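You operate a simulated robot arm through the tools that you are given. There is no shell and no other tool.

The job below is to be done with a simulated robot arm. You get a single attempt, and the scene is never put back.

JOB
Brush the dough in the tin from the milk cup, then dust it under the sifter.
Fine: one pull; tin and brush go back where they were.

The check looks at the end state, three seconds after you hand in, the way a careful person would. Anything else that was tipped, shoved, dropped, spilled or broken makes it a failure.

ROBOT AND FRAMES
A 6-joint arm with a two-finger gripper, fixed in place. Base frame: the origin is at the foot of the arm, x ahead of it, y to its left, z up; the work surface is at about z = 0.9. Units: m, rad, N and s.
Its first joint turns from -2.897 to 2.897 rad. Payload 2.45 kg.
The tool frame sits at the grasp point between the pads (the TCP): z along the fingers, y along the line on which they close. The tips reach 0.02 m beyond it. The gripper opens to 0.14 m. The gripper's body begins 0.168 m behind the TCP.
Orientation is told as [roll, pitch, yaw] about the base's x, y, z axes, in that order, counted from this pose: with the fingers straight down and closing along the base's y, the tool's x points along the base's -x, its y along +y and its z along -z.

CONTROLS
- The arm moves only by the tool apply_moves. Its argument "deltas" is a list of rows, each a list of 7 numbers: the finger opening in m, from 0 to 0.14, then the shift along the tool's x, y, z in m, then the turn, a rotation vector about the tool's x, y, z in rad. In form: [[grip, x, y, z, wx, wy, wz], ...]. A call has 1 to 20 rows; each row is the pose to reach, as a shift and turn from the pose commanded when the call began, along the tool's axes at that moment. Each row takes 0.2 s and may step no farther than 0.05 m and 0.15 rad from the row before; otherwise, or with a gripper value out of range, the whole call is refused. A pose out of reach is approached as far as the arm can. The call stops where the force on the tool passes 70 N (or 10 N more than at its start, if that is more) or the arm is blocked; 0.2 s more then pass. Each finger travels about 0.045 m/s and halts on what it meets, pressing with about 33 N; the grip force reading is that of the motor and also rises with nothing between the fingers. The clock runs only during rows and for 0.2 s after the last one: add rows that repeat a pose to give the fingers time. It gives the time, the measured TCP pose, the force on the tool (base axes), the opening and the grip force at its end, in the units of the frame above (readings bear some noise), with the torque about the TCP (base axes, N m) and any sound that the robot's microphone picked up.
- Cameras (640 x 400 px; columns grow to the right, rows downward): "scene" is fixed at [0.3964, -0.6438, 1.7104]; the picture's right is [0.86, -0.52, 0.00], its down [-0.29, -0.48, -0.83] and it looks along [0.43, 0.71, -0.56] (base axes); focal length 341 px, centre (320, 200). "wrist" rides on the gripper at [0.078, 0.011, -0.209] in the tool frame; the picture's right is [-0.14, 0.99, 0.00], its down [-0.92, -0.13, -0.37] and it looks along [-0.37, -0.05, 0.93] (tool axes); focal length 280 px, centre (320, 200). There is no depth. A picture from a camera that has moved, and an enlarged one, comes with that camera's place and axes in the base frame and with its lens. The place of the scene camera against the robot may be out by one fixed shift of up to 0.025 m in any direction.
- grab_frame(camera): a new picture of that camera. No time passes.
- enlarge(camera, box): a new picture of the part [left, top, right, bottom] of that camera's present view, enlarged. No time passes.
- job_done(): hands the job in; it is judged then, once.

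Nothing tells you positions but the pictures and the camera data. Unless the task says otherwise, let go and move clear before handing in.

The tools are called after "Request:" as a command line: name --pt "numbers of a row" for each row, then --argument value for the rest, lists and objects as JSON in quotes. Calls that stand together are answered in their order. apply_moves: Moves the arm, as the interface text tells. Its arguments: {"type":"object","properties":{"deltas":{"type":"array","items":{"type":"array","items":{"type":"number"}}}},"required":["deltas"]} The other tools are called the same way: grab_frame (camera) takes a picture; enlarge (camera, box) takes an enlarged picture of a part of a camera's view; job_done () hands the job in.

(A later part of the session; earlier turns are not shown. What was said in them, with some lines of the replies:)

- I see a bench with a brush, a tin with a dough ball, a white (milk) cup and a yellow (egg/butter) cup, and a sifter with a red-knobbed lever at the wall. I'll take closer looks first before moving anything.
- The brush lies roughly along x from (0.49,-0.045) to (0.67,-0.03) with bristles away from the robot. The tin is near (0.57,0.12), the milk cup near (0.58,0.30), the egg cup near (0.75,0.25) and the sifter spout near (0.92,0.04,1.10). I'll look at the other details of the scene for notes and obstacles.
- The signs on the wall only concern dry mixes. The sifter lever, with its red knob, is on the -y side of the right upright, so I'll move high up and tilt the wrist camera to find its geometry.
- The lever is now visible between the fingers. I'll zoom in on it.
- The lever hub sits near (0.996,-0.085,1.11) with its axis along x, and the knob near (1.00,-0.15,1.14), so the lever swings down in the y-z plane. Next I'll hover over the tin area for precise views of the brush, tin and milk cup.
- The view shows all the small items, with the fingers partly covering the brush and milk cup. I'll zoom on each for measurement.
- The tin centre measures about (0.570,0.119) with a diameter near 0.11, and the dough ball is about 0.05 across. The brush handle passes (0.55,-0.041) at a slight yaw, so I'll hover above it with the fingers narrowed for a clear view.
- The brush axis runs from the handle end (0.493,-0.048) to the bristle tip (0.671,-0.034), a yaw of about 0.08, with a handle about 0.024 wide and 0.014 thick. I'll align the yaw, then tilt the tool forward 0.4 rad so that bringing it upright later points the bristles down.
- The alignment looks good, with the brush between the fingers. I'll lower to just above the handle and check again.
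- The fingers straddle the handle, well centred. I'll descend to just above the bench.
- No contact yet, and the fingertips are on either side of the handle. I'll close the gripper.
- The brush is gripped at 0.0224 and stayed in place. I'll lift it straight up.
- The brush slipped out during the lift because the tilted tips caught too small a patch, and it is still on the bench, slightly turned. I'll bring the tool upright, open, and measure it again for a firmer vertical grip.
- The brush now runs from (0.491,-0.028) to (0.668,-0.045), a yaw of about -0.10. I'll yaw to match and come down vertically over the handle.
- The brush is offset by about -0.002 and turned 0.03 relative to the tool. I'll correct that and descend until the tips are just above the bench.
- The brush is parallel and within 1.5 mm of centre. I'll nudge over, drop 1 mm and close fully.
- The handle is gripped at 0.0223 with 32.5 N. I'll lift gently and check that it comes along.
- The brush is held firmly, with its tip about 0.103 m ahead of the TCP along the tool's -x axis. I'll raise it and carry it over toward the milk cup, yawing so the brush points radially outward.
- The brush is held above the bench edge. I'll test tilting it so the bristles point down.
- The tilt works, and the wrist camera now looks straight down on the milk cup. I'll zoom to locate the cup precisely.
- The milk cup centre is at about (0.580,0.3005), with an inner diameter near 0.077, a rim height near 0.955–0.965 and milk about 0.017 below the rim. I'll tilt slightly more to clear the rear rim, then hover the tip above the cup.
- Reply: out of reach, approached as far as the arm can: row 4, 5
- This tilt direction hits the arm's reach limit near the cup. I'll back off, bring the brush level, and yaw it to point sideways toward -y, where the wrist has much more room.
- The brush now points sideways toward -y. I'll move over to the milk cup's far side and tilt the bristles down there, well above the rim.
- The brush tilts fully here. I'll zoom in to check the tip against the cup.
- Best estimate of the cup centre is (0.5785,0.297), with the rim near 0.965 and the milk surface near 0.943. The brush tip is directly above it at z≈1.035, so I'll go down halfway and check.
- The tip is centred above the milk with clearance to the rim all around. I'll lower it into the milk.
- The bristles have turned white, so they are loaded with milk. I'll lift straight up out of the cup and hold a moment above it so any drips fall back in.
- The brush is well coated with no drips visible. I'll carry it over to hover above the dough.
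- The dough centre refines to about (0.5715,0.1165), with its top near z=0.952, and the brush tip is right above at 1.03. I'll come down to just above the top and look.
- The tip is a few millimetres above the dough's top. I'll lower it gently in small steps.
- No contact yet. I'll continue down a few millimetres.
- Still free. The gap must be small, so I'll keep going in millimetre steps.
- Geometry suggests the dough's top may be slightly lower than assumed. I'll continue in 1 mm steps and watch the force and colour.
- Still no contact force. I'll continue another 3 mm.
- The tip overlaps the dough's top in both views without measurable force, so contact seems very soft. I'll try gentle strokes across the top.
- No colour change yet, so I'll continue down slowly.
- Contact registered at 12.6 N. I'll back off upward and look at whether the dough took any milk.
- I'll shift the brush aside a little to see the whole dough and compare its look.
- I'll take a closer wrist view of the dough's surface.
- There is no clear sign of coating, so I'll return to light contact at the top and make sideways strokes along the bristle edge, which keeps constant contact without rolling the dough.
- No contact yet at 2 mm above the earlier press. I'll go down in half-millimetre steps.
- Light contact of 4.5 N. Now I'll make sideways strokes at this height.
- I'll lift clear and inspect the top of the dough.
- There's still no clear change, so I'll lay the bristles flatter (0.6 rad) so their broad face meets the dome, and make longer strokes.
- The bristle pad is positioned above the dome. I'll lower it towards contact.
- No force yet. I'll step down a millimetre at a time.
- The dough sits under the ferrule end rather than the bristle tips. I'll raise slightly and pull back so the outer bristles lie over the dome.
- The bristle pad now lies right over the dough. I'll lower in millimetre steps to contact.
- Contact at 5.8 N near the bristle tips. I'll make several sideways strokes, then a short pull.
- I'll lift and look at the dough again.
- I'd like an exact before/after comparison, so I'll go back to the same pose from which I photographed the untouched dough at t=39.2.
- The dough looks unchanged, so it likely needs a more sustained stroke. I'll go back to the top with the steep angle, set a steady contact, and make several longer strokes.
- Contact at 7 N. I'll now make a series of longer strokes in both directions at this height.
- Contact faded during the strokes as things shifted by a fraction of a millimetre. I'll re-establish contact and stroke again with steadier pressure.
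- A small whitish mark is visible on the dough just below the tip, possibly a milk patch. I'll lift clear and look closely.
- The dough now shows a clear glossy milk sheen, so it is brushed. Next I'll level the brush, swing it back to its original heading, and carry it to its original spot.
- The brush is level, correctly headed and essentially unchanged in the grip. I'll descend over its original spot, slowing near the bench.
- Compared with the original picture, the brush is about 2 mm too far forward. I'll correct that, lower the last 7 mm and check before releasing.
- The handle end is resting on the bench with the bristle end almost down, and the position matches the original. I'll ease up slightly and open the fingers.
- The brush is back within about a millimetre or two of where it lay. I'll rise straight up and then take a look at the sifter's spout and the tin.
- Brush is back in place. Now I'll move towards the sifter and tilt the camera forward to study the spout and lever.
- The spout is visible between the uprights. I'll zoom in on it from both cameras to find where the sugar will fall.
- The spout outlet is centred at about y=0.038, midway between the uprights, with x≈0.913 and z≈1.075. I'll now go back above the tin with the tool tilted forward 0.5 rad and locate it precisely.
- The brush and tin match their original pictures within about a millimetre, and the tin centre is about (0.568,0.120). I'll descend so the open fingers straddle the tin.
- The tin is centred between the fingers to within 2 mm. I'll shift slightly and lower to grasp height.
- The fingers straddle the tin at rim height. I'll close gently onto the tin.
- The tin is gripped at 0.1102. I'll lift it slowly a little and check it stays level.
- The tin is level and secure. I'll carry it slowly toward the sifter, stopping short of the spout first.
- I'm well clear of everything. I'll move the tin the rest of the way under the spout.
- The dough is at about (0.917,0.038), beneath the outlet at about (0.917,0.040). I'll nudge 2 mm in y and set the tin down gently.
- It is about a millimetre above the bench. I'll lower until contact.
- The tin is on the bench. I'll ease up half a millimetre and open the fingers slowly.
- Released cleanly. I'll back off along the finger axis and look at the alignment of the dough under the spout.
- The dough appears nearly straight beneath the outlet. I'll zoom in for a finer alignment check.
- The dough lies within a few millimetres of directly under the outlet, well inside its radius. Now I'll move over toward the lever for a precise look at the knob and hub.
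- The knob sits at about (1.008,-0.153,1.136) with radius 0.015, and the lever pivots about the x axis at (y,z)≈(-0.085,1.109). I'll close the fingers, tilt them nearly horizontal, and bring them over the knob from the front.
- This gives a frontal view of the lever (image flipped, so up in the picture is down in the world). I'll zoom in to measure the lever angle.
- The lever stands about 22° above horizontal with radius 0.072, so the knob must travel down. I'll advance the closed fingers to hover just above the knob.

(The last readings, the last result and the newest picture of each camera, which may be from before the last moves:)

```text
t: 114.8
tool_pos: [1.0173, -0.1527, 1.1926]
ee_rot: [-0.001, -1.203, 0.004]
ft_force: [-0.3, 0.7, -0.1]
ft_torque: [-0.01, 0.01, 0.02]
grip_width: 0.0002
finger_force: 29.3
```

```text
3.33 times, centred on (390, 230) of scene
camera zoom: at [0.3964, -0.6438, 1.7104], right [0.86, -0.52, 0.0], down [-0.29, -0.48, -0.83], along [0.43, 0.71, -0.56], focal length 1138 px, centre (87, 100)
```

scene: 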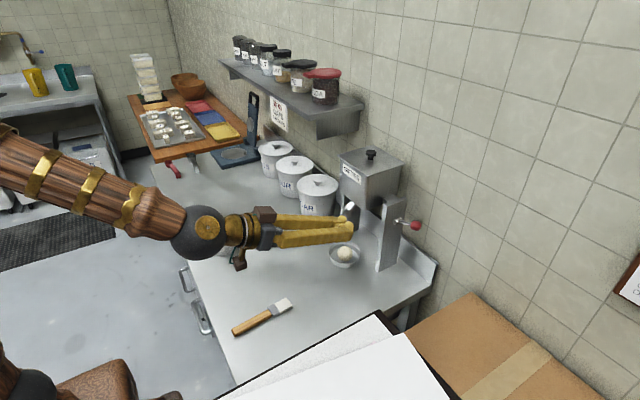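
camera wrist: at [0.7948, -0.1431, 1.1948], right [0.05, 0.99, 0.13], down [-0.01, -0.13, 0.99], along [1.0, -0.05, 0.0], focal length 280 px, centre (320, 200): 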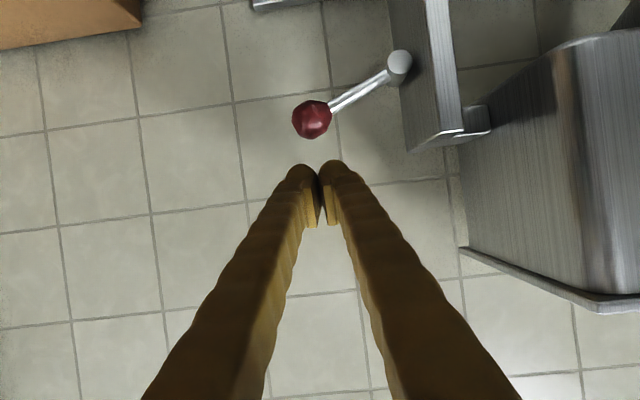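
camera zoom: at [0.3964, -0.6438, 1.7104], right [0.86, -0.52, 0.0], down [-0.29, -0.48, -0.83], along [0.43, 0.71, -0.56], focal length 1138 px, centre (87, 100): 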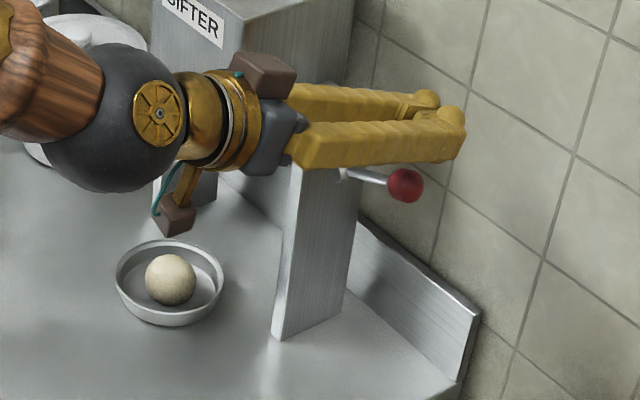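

The fingers are right above the knob. I'll lower to touch it.

Request:
apply_moves --pt "0.0 0.0093 0 0.0036 0 0 0" --pt "0.0 0.0168 0 0.0065 0 0 0" --pt "0.0 0.0205 0 0.008 0 0 0" --pt "0.0 0.0205 0 0.008 0 0 0"

Request:
enlarge --camera "scene" --box '[330, 170, 450, 290]'

Request:
enlarge --camera "wrist" --box '[260, 30, 420, 230]'

```text
t: 115.8
tool_pos: [1.0166, -0.1517, 1.1696]
ee_rot: [-0.001, -1.202, 0.004]
ft_force: [-0.4, -0.5, -0.4]
ft_torque: [-0.02, -0.03, -0.03]
grip_width: 0.0001
finger_force: 29.7
```

```text
3.33 times, centred on (390, 230) of scene
camera zoom: at [0.3964, -0.6438, 1.7104], right [0.86, -0.52, 0.0], down [-0.29, -0.48, -0.83], along [0.43, 0.71, -0.56], focal length 1138 px, centre (87, 100)
```

zoom: 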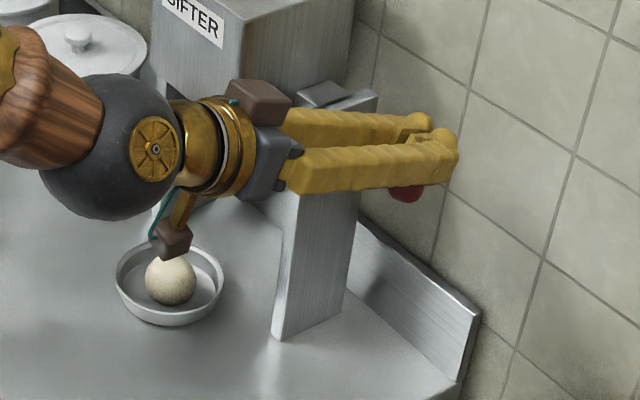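

```text
2.00 times, centred on (340, 130) of wrist
camera zoom: at [0.7937, -0.1419, 1.1721], right [0.05, 0.99, 0.13], down [-0.01, -0.13, 0.99], along [1.0, -0.05, 0.0], focal length 561 px, centre (280, 340)
```

zoom: 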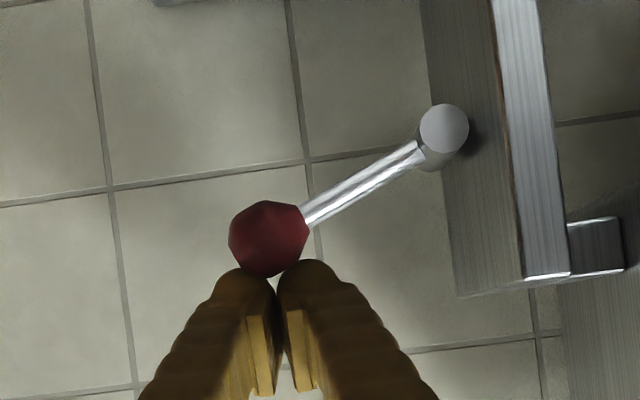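

The knob sits snugly in the notch between the two fingertips. I'll start pressing it down, following the lever's arc.

Request:
apply_moves --pt "0.0 0.0056 -0.0015 0.0022 0 0 0" --pt "0.0 0.0112 -0.003 0.0043 0 0 0" --pt "0.0 0.0168 -0.004 0.0065 0 0 0"

Request:
enlarge --camera "wrist" --box '[260, 30, 420, 230]'

Request:
enlarge --camera "scene" --box '[330, 170, 450, 290]'

```text
t: 116.6
tool_pos: [1.0164, -0.1562, 1.1501]
ee_rot: [-0.005, -1.201, 0.003]
ft_force: [0.5, -1.1, 1.2]
ft_torque: [-0.05, -0.03, 0.01]
grip_width: 0.0003
finger_force: 29.7
```

```text
2.00 times, centred on (340, 130) of wrist
camera zoom: at [0.7938, -0.1459, 1.1525], right [0.05, 0.99, 0.13], down [-0.01, -0.13, 0.99], along [1.0, -0.05, 0.0], focal length 561 px, centre (280, 340)
```

zoom: 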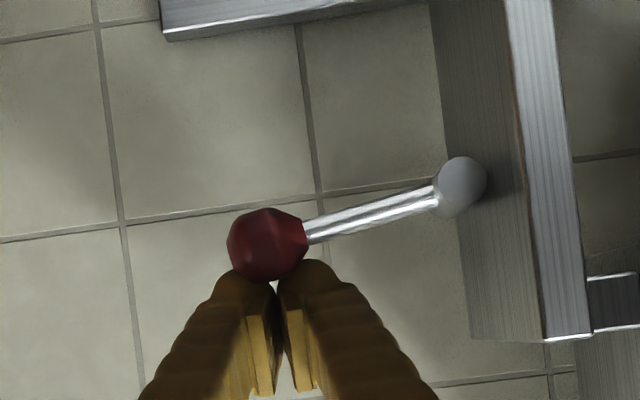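

```text
3.33 times, centred on (390, 230) of scene
camera zoom: at [0.3964, -0.6438, 1.7104], right [0.86, -0.52, 0.0], down [-0.29, -0.48, -0.83], along [0.43, 0.71, -0.56], focal length 1138 px, centre (87, 100)
```

zoom: 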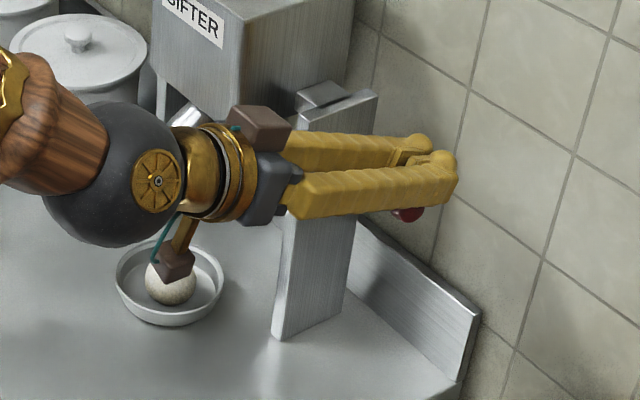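

The lever swings down easily as expected. I'll continue the stroke.

Request:
apply_moves --pt "0.0 0.0056 -0.0005 0.0022 0 0 0" --pt "0.0 0.0112 -0.0005 0.0043 0 0 0" --pt "0.0 0.0168 0 0.0065 0 0 0" --pt "0.0 0.0224 0.001 0.0087 0 0 0"

Request:
enlarge --camera "wrist" --box '[260, 30, 420, 230]'

Request:
enlarge --camera "scene" --box '[330, 170, 450, 290]'

```text
t: 117.6
tool_pos: [1.0152, -0.1548, 1.1243]
ee_rot: [-0.002, -1.202, 0.004]
ft_force: [2.4, -1.3, 2.0]
ft_torque: [-0.05, -0.06, 0.0]
grip_width: 0.0
finger_force: 28.9
```

```text
2.00 times, centred on (340, 130) of wrist
camera zoom: at [0.7938, -0.1447, 1.128], right [0.05, 0.99, 0.13], down [-0.01, -0.13, 0.99], along [1.0, -0.05, 0.0], focal length 561 px, centre (280, 340)
```

zoom: 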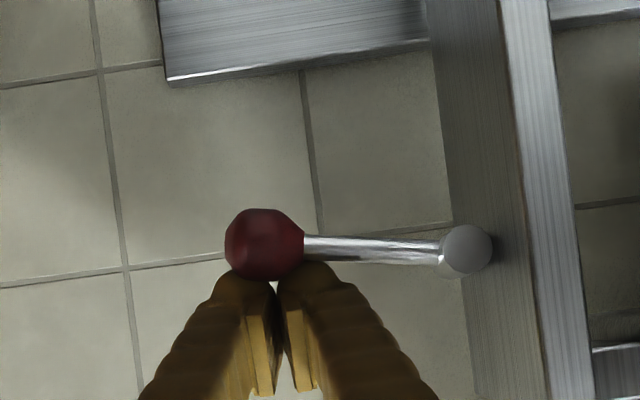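

```text
3.33 times, centred on (390, 230) of scene
camera zoom: at [0.3964, -0.6438, 1.7104], right [0.86, -0.52, 0.0], down [-0.29, -0.48, -0.83], along [0.43, 0.71, -0.56], focal length 1138 px, centre (87, 100)
```

zoom: 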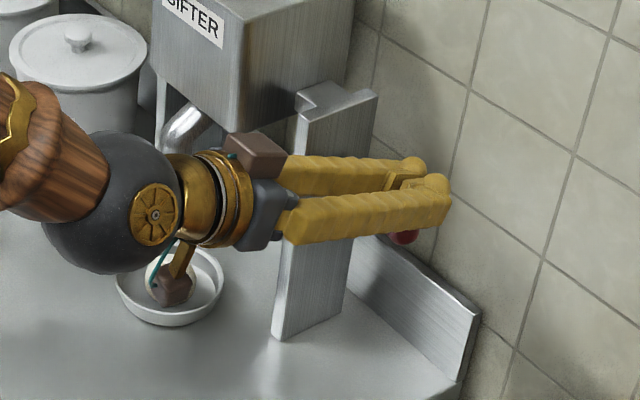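

The lever is now about 10° below horizontal with only a light spring force. I'll continue.

Request:
apply_moves --pt "0.0 0.0056 0.001 0.0022 0 0 0" --pt "0.0 0.0112 0.0025 0.0043 0 0 0" --pt "0.0 0.0168 0.0045 0.0065 0 0 0"

Request:
enlarge --camera "wrist" --box '[260, 30, 420, 230]'

Request:
enlarge --camera "scene" --box '[330, 170, 450, 290]'

```text
t: 118.4
tool_pos: [1.0154, -0.1514, 1.1085]
ee_rot: [-0.005, -1.203, 0.003]
ft_force: [2.2, -9.0, 17.2]
ft_torque: [-0.27, -0.06, 0.04]
grip_width: 0.0
finger_force: 29.7
```

```text
2.00 times, centred on (340, 130) of wrist
camera zoom: at [0.7936, -0.1413, 1.1105], right [0.05, 0.99, 0.13], down [-0.01, -0.13, 0.99], along [1.0, -0.05, 0.01], focal length 561 px, centre (280, 340)
```

zoom: 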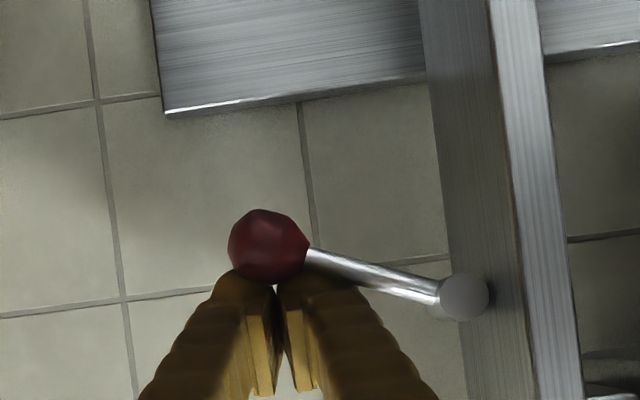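

```text
3.33 times, centred on (390, 230) of scene
camera zoom: at [0.3964, -0.6438, 1.7104], right [0.86, -0.52, 0.0], down [-0.29, -0.48, -0.83], along [0.43, 0.71, -0.56], focal length 1138 px, centre (87, 100)
```

zoom: 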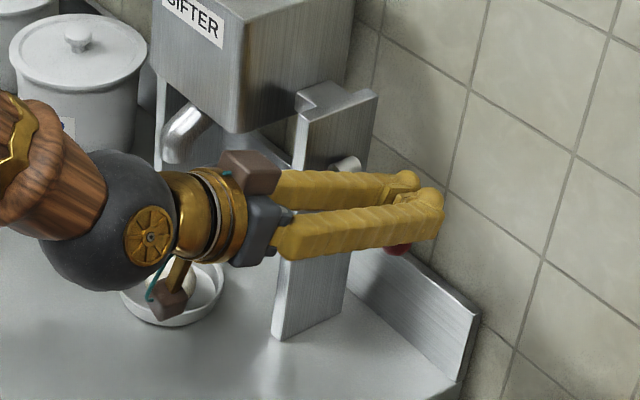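

The force jumped to about 19 N, so the lever has hit its end stop, about 22° below horizontal. The single pull is complete, and I'll ease back up along the arc so it returns gently.

Request:
apply_moves --pt "0.0 -0.0056 -0.002 -0.0022 0 0 0" --pt "0.0 -0.0112 -0.0035 -0.0043 0 0 0" --pt "0.0 -0.0168 -0.0045 -0.0065 0 0 0" --pt "0.0 -0.0224 -0.0055 -0.0087 0 0 0" --pt "0.0 -0.028 -0.006 -0.0109 0 0 0" --pt "0.0 -0.0336 -0.006 -0.013 0 0 0" --pt "0.0 -0.0391 -0.0055 -0.0152 0 0 0" --pt "0.0 -0.0447 -0.004 -0.0174 0 0 0" --pt "0.0 -0.0503 -0.003 -0.0196 0 0 0" --pt "0.0 -0.0559 -0.0015 -0.0217 0 0 0" --pt "0.0 -0.0652 0 -0.0254 0 0 0" --pt "0.0 -0.0839 0 -0.0326 0 0 0" --pt "0.0 -0.0839 0 -0.0326 0 0 0"

Request:
enlarge --camera "wrist" --box '[260, 30, 420, 230]'

Request:
enlarge --camera "scene" --box '[330, 170, 450, 290]'

```text
t: 121.2
tool_pos: [1.0152, -0.1504, 1.1973]
ee_rot: [-0.004, -1.2, 0.003]
ft_force: [0.6, -0.6, 0.0]
ft_torque: [-0.02, -0.01, 0.0]
grip_width: 0.0
finger_force: 29.2
```

```text
2.00 times, centred on (340, 130) of wrist
camera zoom: at [0.7937, -0.1405, 1.2001], right [0.05, 0.99, 0.13], down [-0.01, -0.13, 0.99], along [1.0, -0.05, 0.0], focal length 561 px, centre (280, 340)
```

zoom: 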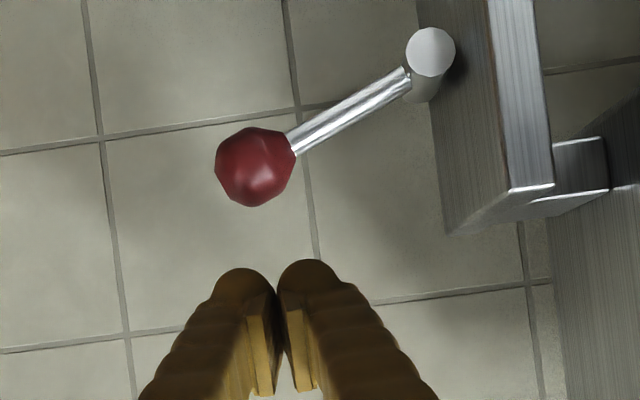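

```text
3.33 times, centred on (390, 230) of scene
camera zoom: at [0.3964, -0.6438, 1.7104], right [0.86, -0.52, 0.0], down [-0.29, -0.48, -0.83], along [0.43, 0.71, -0.56], focal length 1138 px, centre (87, 100)
```

zoom: 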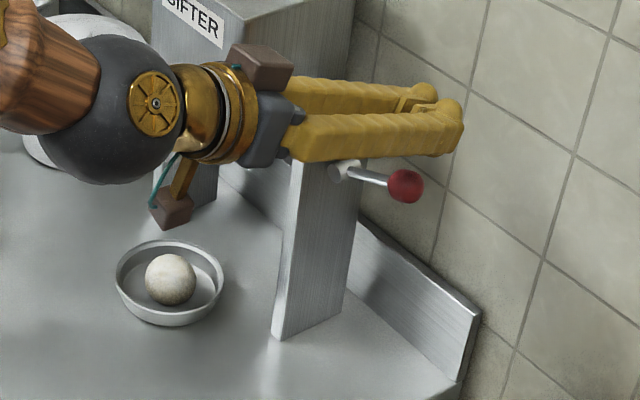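

The dough now has a white dusting and the lever has returned to its rest position. I'll withdraw straight back from the lever.

Request:
apply_moves --pt "0.0 0.0104 0 -0.0424 0 0 0" --pt "0.0 0.0208 0 -0.0847 0 0 0" --pt "0.0 0.0312 0 -0.1271 0 0 0" --pt "0.0 0.0415 0 -0.1695 0 0 0" --pt "0.0 0.0519 0 -0.2118 0 0 0" --pt "0.0 0.0623 0 -0.2542 0 0 0" --pt "0.0 0.0623 0 -0.2542 0 0 0"

Request:
enlarge --camera "scene" --box '[325, 200, 370, 275]'

Request:
grab_frame --camera "scene"

```text
t: 122.8
tool_pos: [0.7545, -0.1484, 1.232]
ee_rot: [-0.003, -1.201, 0.003]
ft_force: [0.3, -0.6, 0.5]
ft_torque: [0.01, -0.03, 0.01]
grip_width: 0.0
finger_force: 29.4
```

```text
5.33 times, centred on (348, 238) of scene
camera zoom: at [0.3964, -0.6438, 1.7104], right [0.86, -0.52, 0.0], down [-0.29, -0.48, -0.83], along [0.43, 0.71, -0.56], focal length 1821 px, centre (173, 0)
```

zoom: 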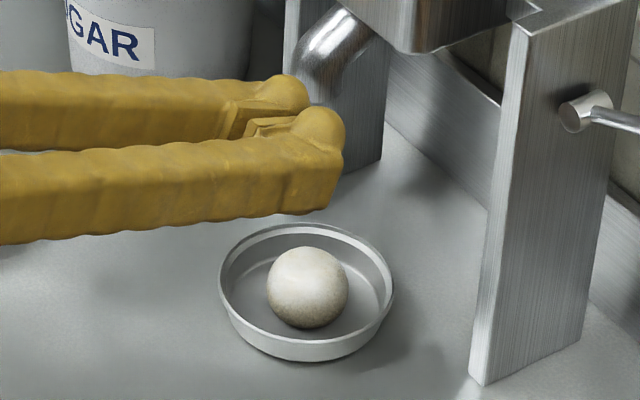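

```text
taken
```

scene: 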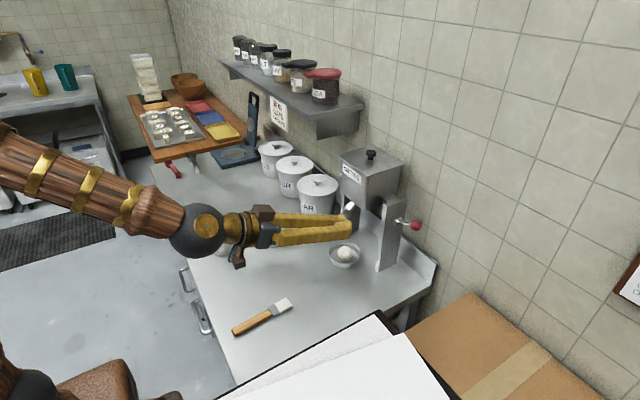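

The dough is clearly dusted and the tin hasn't moved. I'll tilt back to 0.5 rad, open the fingers and return to the pre-grasp position in front of the tin.

Request:
apply_moves --pt "0.03 0 0 0 0 0.14 0" --pt "0.06 0 0 0 0 0.28 0" --pt "0.09 0 0 0 0 0.42 0" --pt "0.12 0 0 0 0 0.56 0" --pt "0.14 0 0 0 0 0.7 0" --pt "0.14 0 0 0 0 0.7 0" --pt "0.14 0 0 0 0 0.7 0" --pt "0.14 0 0 0 0 0.7 0"

Request:
apply_moves --pt "0.14 0.0118 0.0318 0.0215 0 0 0" --pt "0.14 0.0235 0.0637 0.043 0 0 0" --pt "0.14 0.0353 0.0955 0.0645 0 0 0" --pt "0.14 0.047 0.1273 0.086 0 0 0" --pt "0.14 0.0588 0.1592 0.1075 0 0 0" --pt "0.14 0.0705 0.191 0.129 0 0 0" --pt "0.14 0.0705 0.191 0.129 0 0 0"

Request:
grab_frame --camera "wrist"

Request:
enlarge --camera "wrist" --box '[270, 130, 380, 230]'

```text
t: 124.6
tool_pos: [0.7568, -0.1508, 1.2326]
ee_rot: [-0.002, -0.499, -0.002]
ft_force: [0.2, -0.1, -0.2]
ft_torque: [0.0, -0.05, 0.02]
grip_width: 0.1401
finger_force: 0.1
```

```text
t: 126.2
tool_pos: [0.7565, 0.0407, 1.0823]
ee_rot: [-0.002, -0.501, 0.0]
ft_force: [-0.3, -1.0, -0.5]
ft_torque: [-0.01, -0.01, 0.01]
grip_width: 0.1401
finger_force: 0.0
```

```text
taken
camera wrist: at [0.5877, 0.0512, 1.2284], right [0.12, 0.99, 0.07], down [0.63, -0.13, 0.77], along [0.77, -0.05, -0.64], focal length 280 px, centre (320, 200)
```

wrist: 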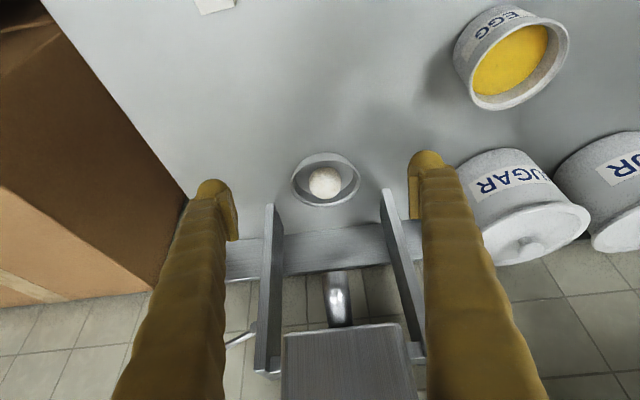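

```text
4.00 times, centred on (325, 180) of wrist
camera zoom: at [0.5877, 0.0512, 1.2284], right [0.12, 0.99, 0.07], down [0.63, -0.13, 0.77], along [0.77, -0.05, -0.64], focal length 1122 px, centre (300, 280)
```

zoom: 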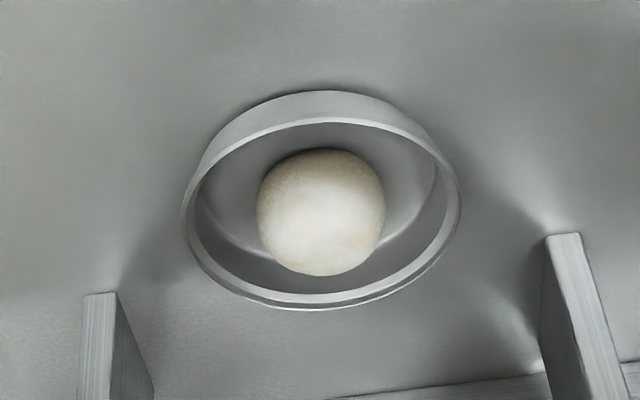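

The white dusting sits on top of the dough as intended. I'll go back down around the tin along the same path I left by.

Request:
apply_moves --pt "0.14 -0.0311 0.0005 0.029 0 0 0" --pt "0.14 -0.0622 0.001 0.0583 0 0 0" --pt "0.14 -0.0622 0.001 0.0983 0 0 0" --pt "0.14 -0.0622 0.001 0.1383 0 0 0" --pt "0.14 -0.0622 0.001 0.1733 0 0 0" --pt "0.14 -0.0622 0.001 0.1933 0 0 0" --pt "0.14 -0.0622 0.001 0.2033 0 0 0" --pt "0.14 -0.0622 0.001 0.2083 0 0 0" --pt "0.14 -0.0622 0.001 0.2083 0 0 0"

Request:
grab_frame --camera "wrist"

Request:
enlarge --camera "scene" --box '[290, 170, 410, 290]'

```text
t: 128.2
tool_pos: [0.9108, 0.0411, 0.9322]
ee_rot: [-0.003, -0.499, -0.001]
ft_force: [-0.2, -0.3, 0.4]
ft_torque: [0.01, 0.01, -0.03]
grip_width: 0.14
finger_force: 0.0
```

```text
taken
camera wrist: at [0.7432, 0.0519, 1.0779], right [0.12, 0.99, 0.06], down [0.63, -0.13, 0.77], along [0.77, -0.05, -0.64], focal length 280 px, centre (320, 200)
```

wrist: 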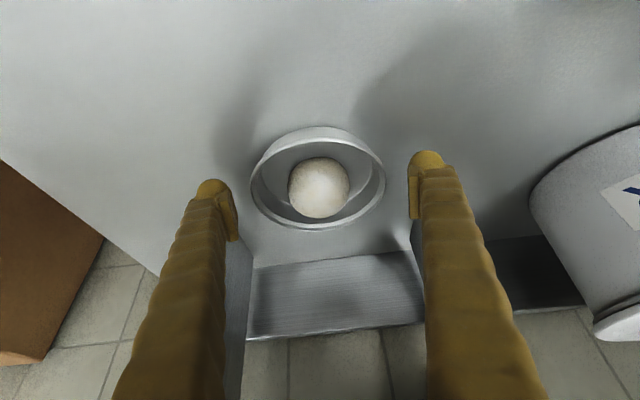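

```text
3.33 times, centred on (350, 230) of scene
camera zoom: at [0.3964, -0.6438, 1.7104], right [0.86, -0.52, 0.0], down [-0.29, -0.48, -0.83], along [0.43, 0.71, -0.56], focal length 1138 px, centre (220, 100)
```

zoom: 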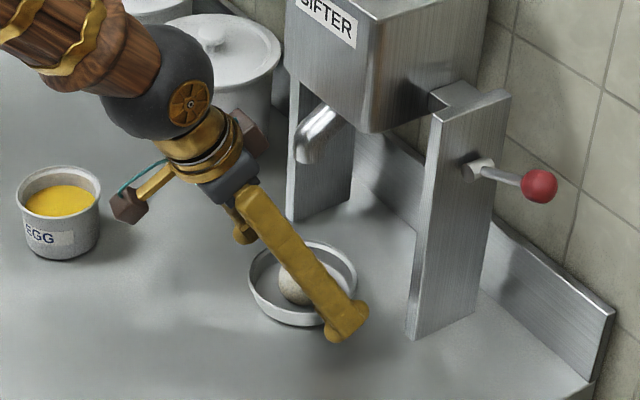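

I'm 2.5 mm higher and 1 mm off compared with the release pose. I'll correct that exactly, then close on the tin.

Request:
apply_moves --pt "0.14 0.0012 -0.0006 0.0008 0 0 0" --pt "0.14 0.0023 -0.0011 0.0016 0 0 0" --pt "0.14 0.0023 -0.0011 0.0016 0 0 0" --pt "0.13 0.0023 -0.0011 0.0016 0 0 0" --pt "0.125 0.0023 -0.0011 0.0016 0 0 0" --pt "0.12 0.0023 -0.0011 0.0016 0 0 0" --pt "0.115 0.0023 -0.0011 0.0016 0 0 0" --pt "0.11 0.0023 -0.0011 0.0016 0 0 0" --pt "0.1 0.0023 -0.0011 0.0016 0 0 0" --pt "0.08 0.0023 -0.0011 0.0016 0 0 0" --pt "0.08 0.0023 -0.0011 0.0016 0 0 0"

Request:
grab_frame --camera "wrist"

```text
t: 130.6
tool_pos: [0.9098, 0.0401, 0.93]
ee_rot: [-0.002, -0.501, -0.002]
ft_force: [-0.4, -0.9, 2.8]
ft_torque: [-0.01, 0.0, 0.05]
grip_width: 0.1103
finger_force: 32.8
```

```text
taken
camera wrist: at [0.7416, 0.0504, 1.0747], right [0.12, 0.99, 0.06], down [0.63, -0.13, 0.77], along [0.77, -0.05, -0.64], focal length 280 px, centre (320, 200)
```

wrist: 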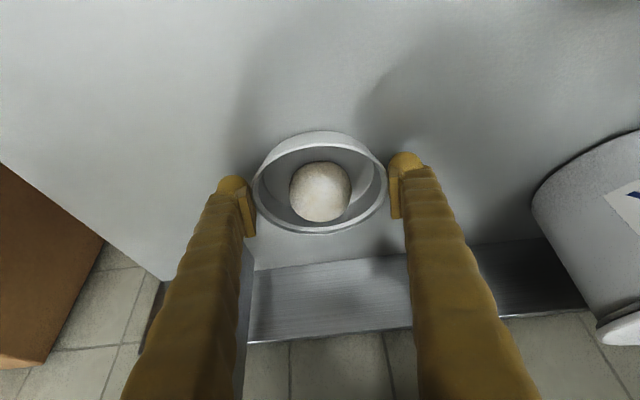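

The tin is gripped just as before. I'll lift it straight up a little, then retreat along the outbound path.

Request:
apply_moves --pt "0.08 -0.0014 0 -0.0026 0 0 0" --pt "0.08 -0.0034 0 -0.0061 0 0 0" --pt "0.08 -0.0062 0 -0.0114 0 0 0" --pt "0.08 -0.0096 0 -0.0176 0 0 0" --pt "0.08 -0.0125 0 -0.0228 0 0 0" --pt "0.08 -0.0144 0 -0.0263 0 0 0" --pt "0.08 -0.0144 0 -0.0263 0 0 0"

Request:
apply_moves --pt "0.08 0.009 0.0025 -0.005 0 0 0" --pt "0.08 0.023 0.006 -0.0125 0 0 0" --pt "0.08 0.038 0.009 -0.0207 0 0 0" --pt "0.08 0.053 0.0125 -0.029 0 0 0" --pt "0.08 0.068 0.016 -0.0372 0 0 0" --pt "0.08 0.083 0.0195 -0.0454 0 0 0" --pt "0.08 0.098 0.023 -0.0536 0 0 0" --pt "0.08 0.1079 0.025 -0.059 0 0 0" --pt "0.08 0.1079 0.025 -0.059 0 0 0"

Request:
grab_frame --camera "wrist"

Request:
grab_frame --camera "scene"

```text
t: 132.2
tool_pos: [0.9102, 0.0412, 0.9598]
ee_rot: [0.0, -0.501, 0.001]
ft_force: [0.9, -0.1, -0.8]
ft_torque: [-0.01, 0.03, -0.02]
grip_width: 0.1106
finger_force: 33.5
```

```text
t: 134.2
tool_pos: [0.7861, 0.0653, 0.9576]
ee_rot: [-0.002, -0.499, -0.001]
ft_force: [-0.8, 0.0, -0.8]
ft_torque: [0.0, 0.05, -0.04]
grip_width: 0.1105
finger_force: 33.1
```

```text
taken
camera wrist: at [0.6181, 0.0753, 1.1041], right [0.12, 0.99, 0.07], down [0.63, -0.13, 0.76], along [0.77, -0.05, -0.64], focal length 280 px, centre (320, 200)
```

wrist: 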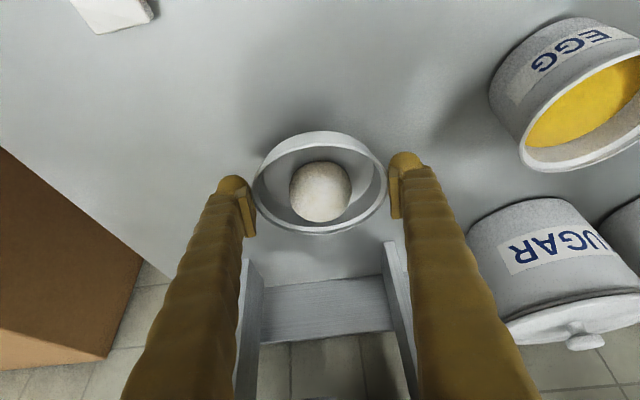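

```text
taken
```

scene: 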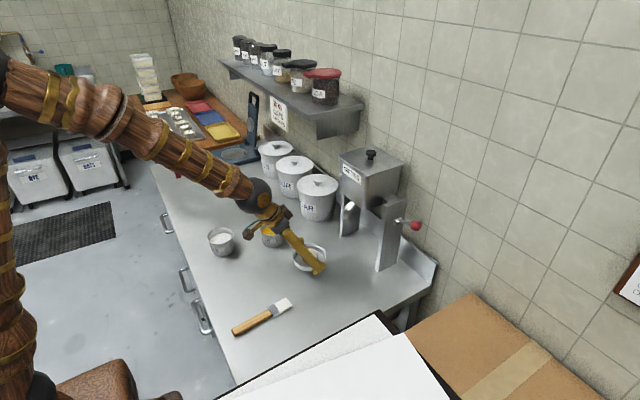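

The tin is level and clear. I'll carry it slowly back over its original spot.

Request:
apply_moves --pt "0.08 0.008 0.002 -0.004 0 0 0" --pt "0.08 0.02 0.0054 -0.01 0 0 0" --pt "0.08 0.036 0.0097 -0.018 0 0 0" --pt "0.08 0.052 0.014 -0.026 0 0 0" --pt "0.08 0.068 0.0184 -0.034 0 0 0" --pt "0.08 0.084 0.0227 -0.042 0 0 0" --pt "0.08 0.1 0.027 -0.05 0 0 0" --pt "0.08 0.116 0.0313 -0.058 0 0 0" --pt "0.08 0.132 0.0357 -0.066 0 0 0" --pt "0.08 0.148 0.04 -0.074 0 0 0" --pt "0.08 0.164 0.0443 -0.082 0 0 0" --pt "0.08 0.18 0.0486 -0.09 0 0 0" --pt "0.08 0.192 0.0519 -0.096 0 0 0" --pt "0.08 0.1997 0.054 -0.1 0 0 0" --pt "0.08 0.1997 0.054 -0.1 0 0 0"

Request:
grab_frame --camera "wrist"

Request:
enlarge --camera "scene" --box '[215, 250, 265, 300]'

```text
t: 137.4
tool_pos: [0.5633, 0.1201, 0.9513]
ee_rot: [-0.003, -0.5, 0.002]
ft_force: [-0.2, 0.4, -1.0]
ft_torque: [0.01, 0.04, -0.03]
grip_width: 0.1106
finger_force: 32.5
```

```text
taken
camera wrist: at [0.3945, 0.1303, 1.0963], right [0.12, 0.99, 0.06], down [0.63, -0.13, 0.77], along [0.77, -0.05, -0.64], focal length 280 px, centre (320, 200)
```

wrist: 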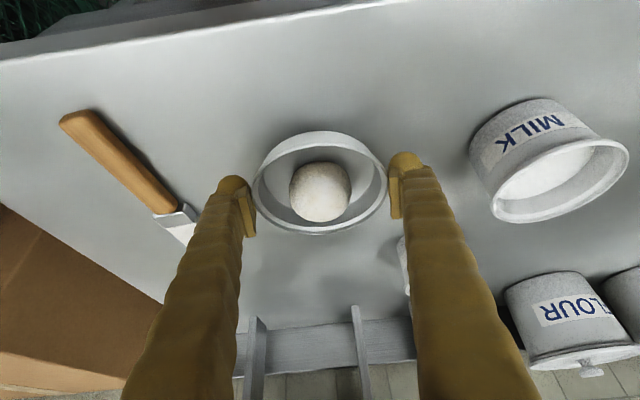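

```text
8.00 times, centred on (240, 275) of scene
camera zoom: at [0.3964, -0.6438, 1.7104], right [0.86, -0.52, 0.0], down [-0.29, -0.48, -0.83], along [0.43, 0.71, -0.56], focal length 2732 px, centre (960, -400)
```

zoom: 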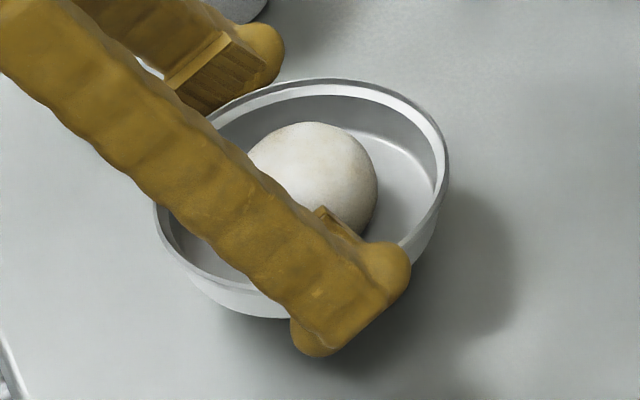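

The tin is above its original place to within a millimetre. I'll apply a tiny correction and lower it most of the way.

Request:
apply_moves --pt "0.08 0.0028 -0.0005 0.0058 0 0 0" --pt "0.08 0.0056 -0.001 0.0112 0 0 0" --pt "0.08 0.0076 -0.001 0.0152 0 0 0" --pt "0.08 0.0088 -0.001 0.0175 0 0 0" --pt "0.08 0.0088 -0.001 0.0175 0 0 0"

Request:
enlarge --camera "scene" --box '[215, 250, 265, 300]'

```text
t: 138.6
tool_pos: [0.5639, 0.119, 0.9306]
ee_rot: [-0.001, -0.503, -0.001]
ft_force: [0.0, 0.4, -1.5]
ft_torque: [-0.01, -0.01, -0.01]
grip_width: 0.1104
finger_force: 32.8
```

```text
8.00 times, centred on (240, 275) of scene
camera zoom: at [0.3964, -0.6438, 1.7104], right [0.86, -0.52, 0.0], down [-0.29, -0.48, -0.83], along [0.43, 0.71, -0.56], focal length 2732 px, centre (960, -400)
```

zoom: 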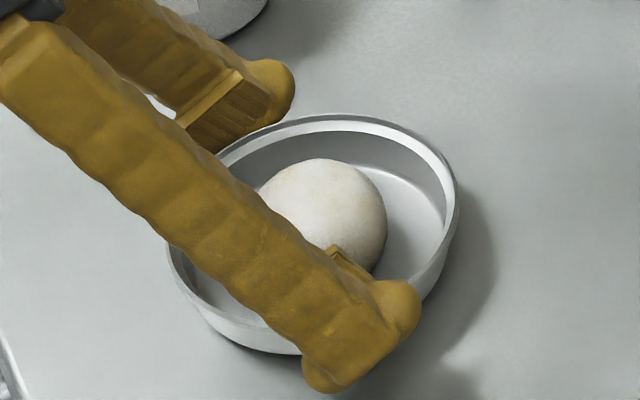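

It is about 1 mm above the bench and 1 mm off along x. I'll correct that and touch down.

Request:
apply_moves --pt "0.08 0.0011 0 -0.0006 0 0 0" --pt "0.08 0.0016 0 0.0003 0 0 0" --pt "0.08 0.0018 0 0.0007 0 0 0" --pt "0.08 0.0018 0 0.0007 0 0 0"

Request:
enlarge --camera "scene" --box '[215, 250, 265, 300]'

```text
t: 139.6
tool_pos: [0.5626, 0.1191, 0.9288]
ee_rot: [-0.002, -0.502, -0.001]
ft_force: [-0.5, -0.4, -1.6]
ft_torque: [0.02, 0.0, 0.01]
grip_width: 0.1103
finger_force: 32.8
```

```text
8.00 times, centred on (240, 275) of scene
camera zoom: at [0.3964, -0.6438, 1.7104], right [0.86, -0.52, 0.0], down [-0.29, -0.48, -0.83], along [0.43, 0.71, -0.56], focal length 2732 px, centre (960, -400)
```

zoom: 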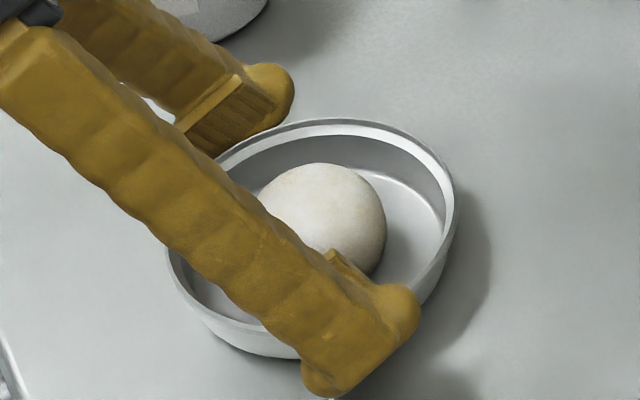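

The rim now matches its original image position. I'll lower the last fraction of a millimetre to contact.

Request:
apply_moves --pt "0.08 0.0002 0 0.0004 0 0 0" --pt "0.08 0.0004 0 0.0008 0 0 0" --pt "0.08 0.0004 0 0.0008 0 0 0"

```text
t: 140.4
tool_pos: [0.5627, 0.1178, 0.9294]
ee_rot: [-0.003, -0.502, 0.0]
ft_force: [-2.2, -2.3, 14.9]
ft_torque: [-0.11, 0.0, -0.02]
grip_width: 0.1104
finger_force: 32.9
```

The tin is firmly on the bench. I'll ease up half a millimetre and open the fingers slowly.

Request:
apply_moves --pt "0.08 -0.0002 0 -0.0005 0 0 0" --pt "0.112 -0.0002 0 -0.0005 0 0 0" --pt "0.116 -0.0002 0 -0.0005 0 0 0" --pt "0.12 -0.0002 0 -0.0005 0 0 0" --pt "0.126 -0.0002 0 -0.0005 0 0 0" --pt "0.134 -0.0002 0 -0.0005 0 0 0" --pt "0.14 -0.0002 0 -0.0005 0 0 0" --pt "0.14 -0.0002 0 -0.0005 0 0 0"

Request:
grab_frame --camera "wrist"

Request:
enlarge --camera "scene" --box '[215, 250, 265, 300]'

```text
t: 142.2
tool_pos: [0.5624, 0.1176, 0.9289]
ee_rot: [-0.001, -0.502, 0.0]
ft_force: [-0.9, 0.5, 0.1]
ft_torque: [0.02, -0.01, 0.01]
grip_width: 0.1397
finger_force: 0.0
```

```text
taken
camera wrist: at [0.3947, 0.128, 1.0752], right [0.12, 0.99, 0.06], down [0.63, -0.13, 0.77], along [0.77, -0.05, -0.64], focal length 280 px, centre (320, 200)
```

wrist: 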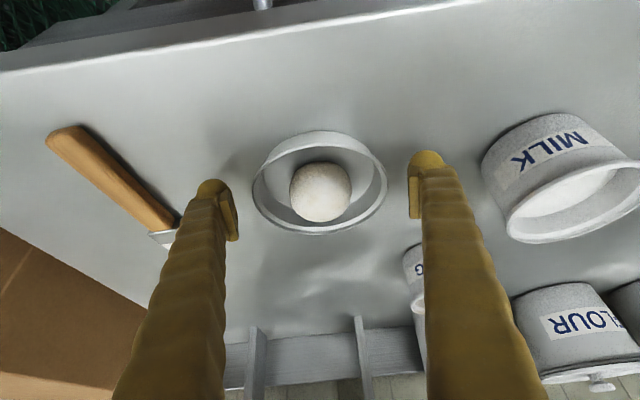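

```text
8.00 times, centred on (240, 275) of scene
camera zoom: at [0.3964, -0.6438, 1.7104], right [0.86, -0.52, 0.0], down [-0.29, -0.48, -0.83], along [0.43, 0.71, -0.56], focal length 2732 px, centre (960, -400)
```

zoom: 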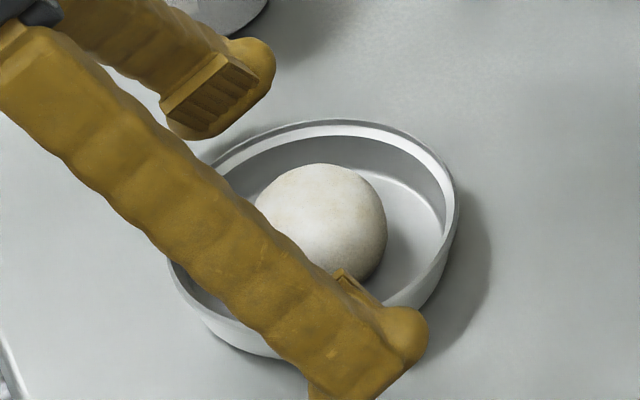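

Released within about a millimetre of its original spot. I'll rise straight up and clear away.

Request:
apply_moves --pt "0.14 -0.0096 0 -0.0176 0 0 0" --pt "0.14 -0.0288 0 -0.0527 0 0 0" --pt "0.14 -0.0527 0 -0.0965 0 0 0" --pt "0.14 -0.0767 0 -0.1404 0 0 0" --pt "0.14 -0.1007 0 -0.1843 0 0 0" --pt "0.14 -0.1247 0 -0.2282 0 0 0" --pt "0.14 -0.1247 0 -0.2282 0 0 0"

Request:
grab_frame --camera "wrist"

Request:
enlarge --camera "scene" --box '[190, 215, 310, 345]'

Request:
grab_frame --camera "scene"

Request:
enlarge --camera "scene" --box '[320, 140, 440, 280]'

```text
t: 143.8
tool_pos: [0.5633, 0.1184, 1.1895]
ee_rot: [-0.001, -0.499, 0.001]
ft_force: [-0.1, 0.1, 0.7]
ft_torque: [0.01, -0.02, 0.0]
grip_width: 0.1401
finger_force: 0.0
```

```text
taken
camera wrist: at [0.3945, 0.1281, 1.3348], right [0.12, 0.99, 0.06], down [0.63, -0.13, 0.76], along [0.77, -0.05, -0.64], focal length 280 px, centre (320, 200)
```

wrist: 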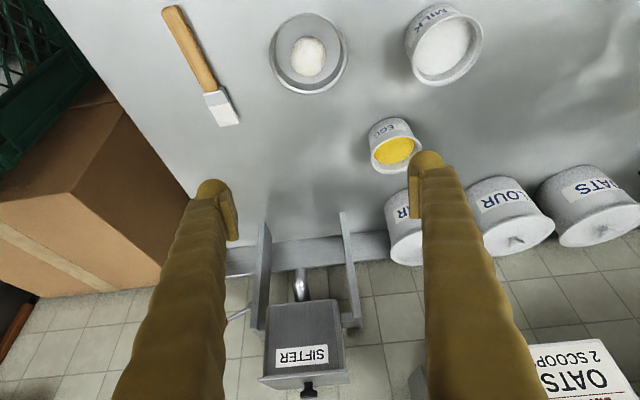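

```text
3.08 times, centred on (250, 280) of scene
camera zoom: at [0.3964, -0.6438, 1.7104], right [0.86, -0.52, 0.0], down [-0.29, -0.48, -0.83], along [0.43, 0.71, -0.56], focal length 1051 px, centre (535, -46)
```

zoom: 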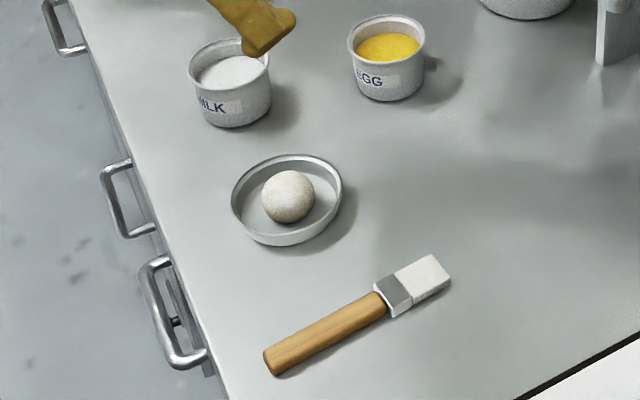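

```text
taken
```

scene: 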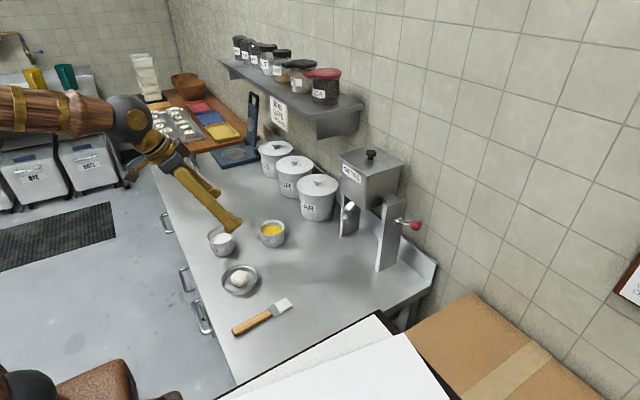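

```text
2.86 times, centred on (380, 210) of scene
camera zoom: at [0.3964, -0.6438, 1.7104], right [0.86, -0.52, 0.0], down [-0.29, -0.48, -0.83], along [0.43, 0.71, -0.56], focal length 976 px, centre (149, 171)
```

zoom: 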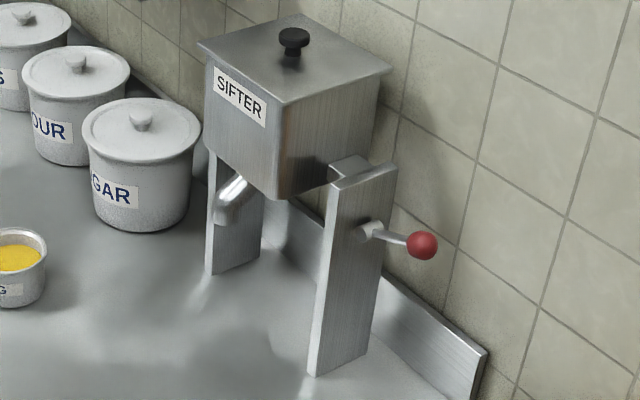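

The tin and brush match their starting pictures within about a millimetre. The dough is glazed and dusted, the lever is back at rest, nothing else has moved and the arm is clear, so I'm handing in.

Request:
job_done

```text
The job is handed in.
```

I brushed the dough with milk, dusted it under the sifter with one full pull of the lever, and handed the job in. I haven't been told the verdict.

- **Dough:** it took several passes with the brush before the surface showed a wet sheen. After the pull, the last pictures show a white dusting on top.
- **Tin and brush:** both are back within about 1–2 mm of where they started, judged against the first pictures. The bristles are still white with milk.
- **Slip early on:** on my first try at lifting the brush it slipped out of the fingers and turned slightly on the bench. I picked it up again with a firmer grip, and nothing else was touched.
- **Everything else:** the lever is back at rest. The cups look unmoved and I saw nothing spilled on the bench. The arm is clear with its fingers open.
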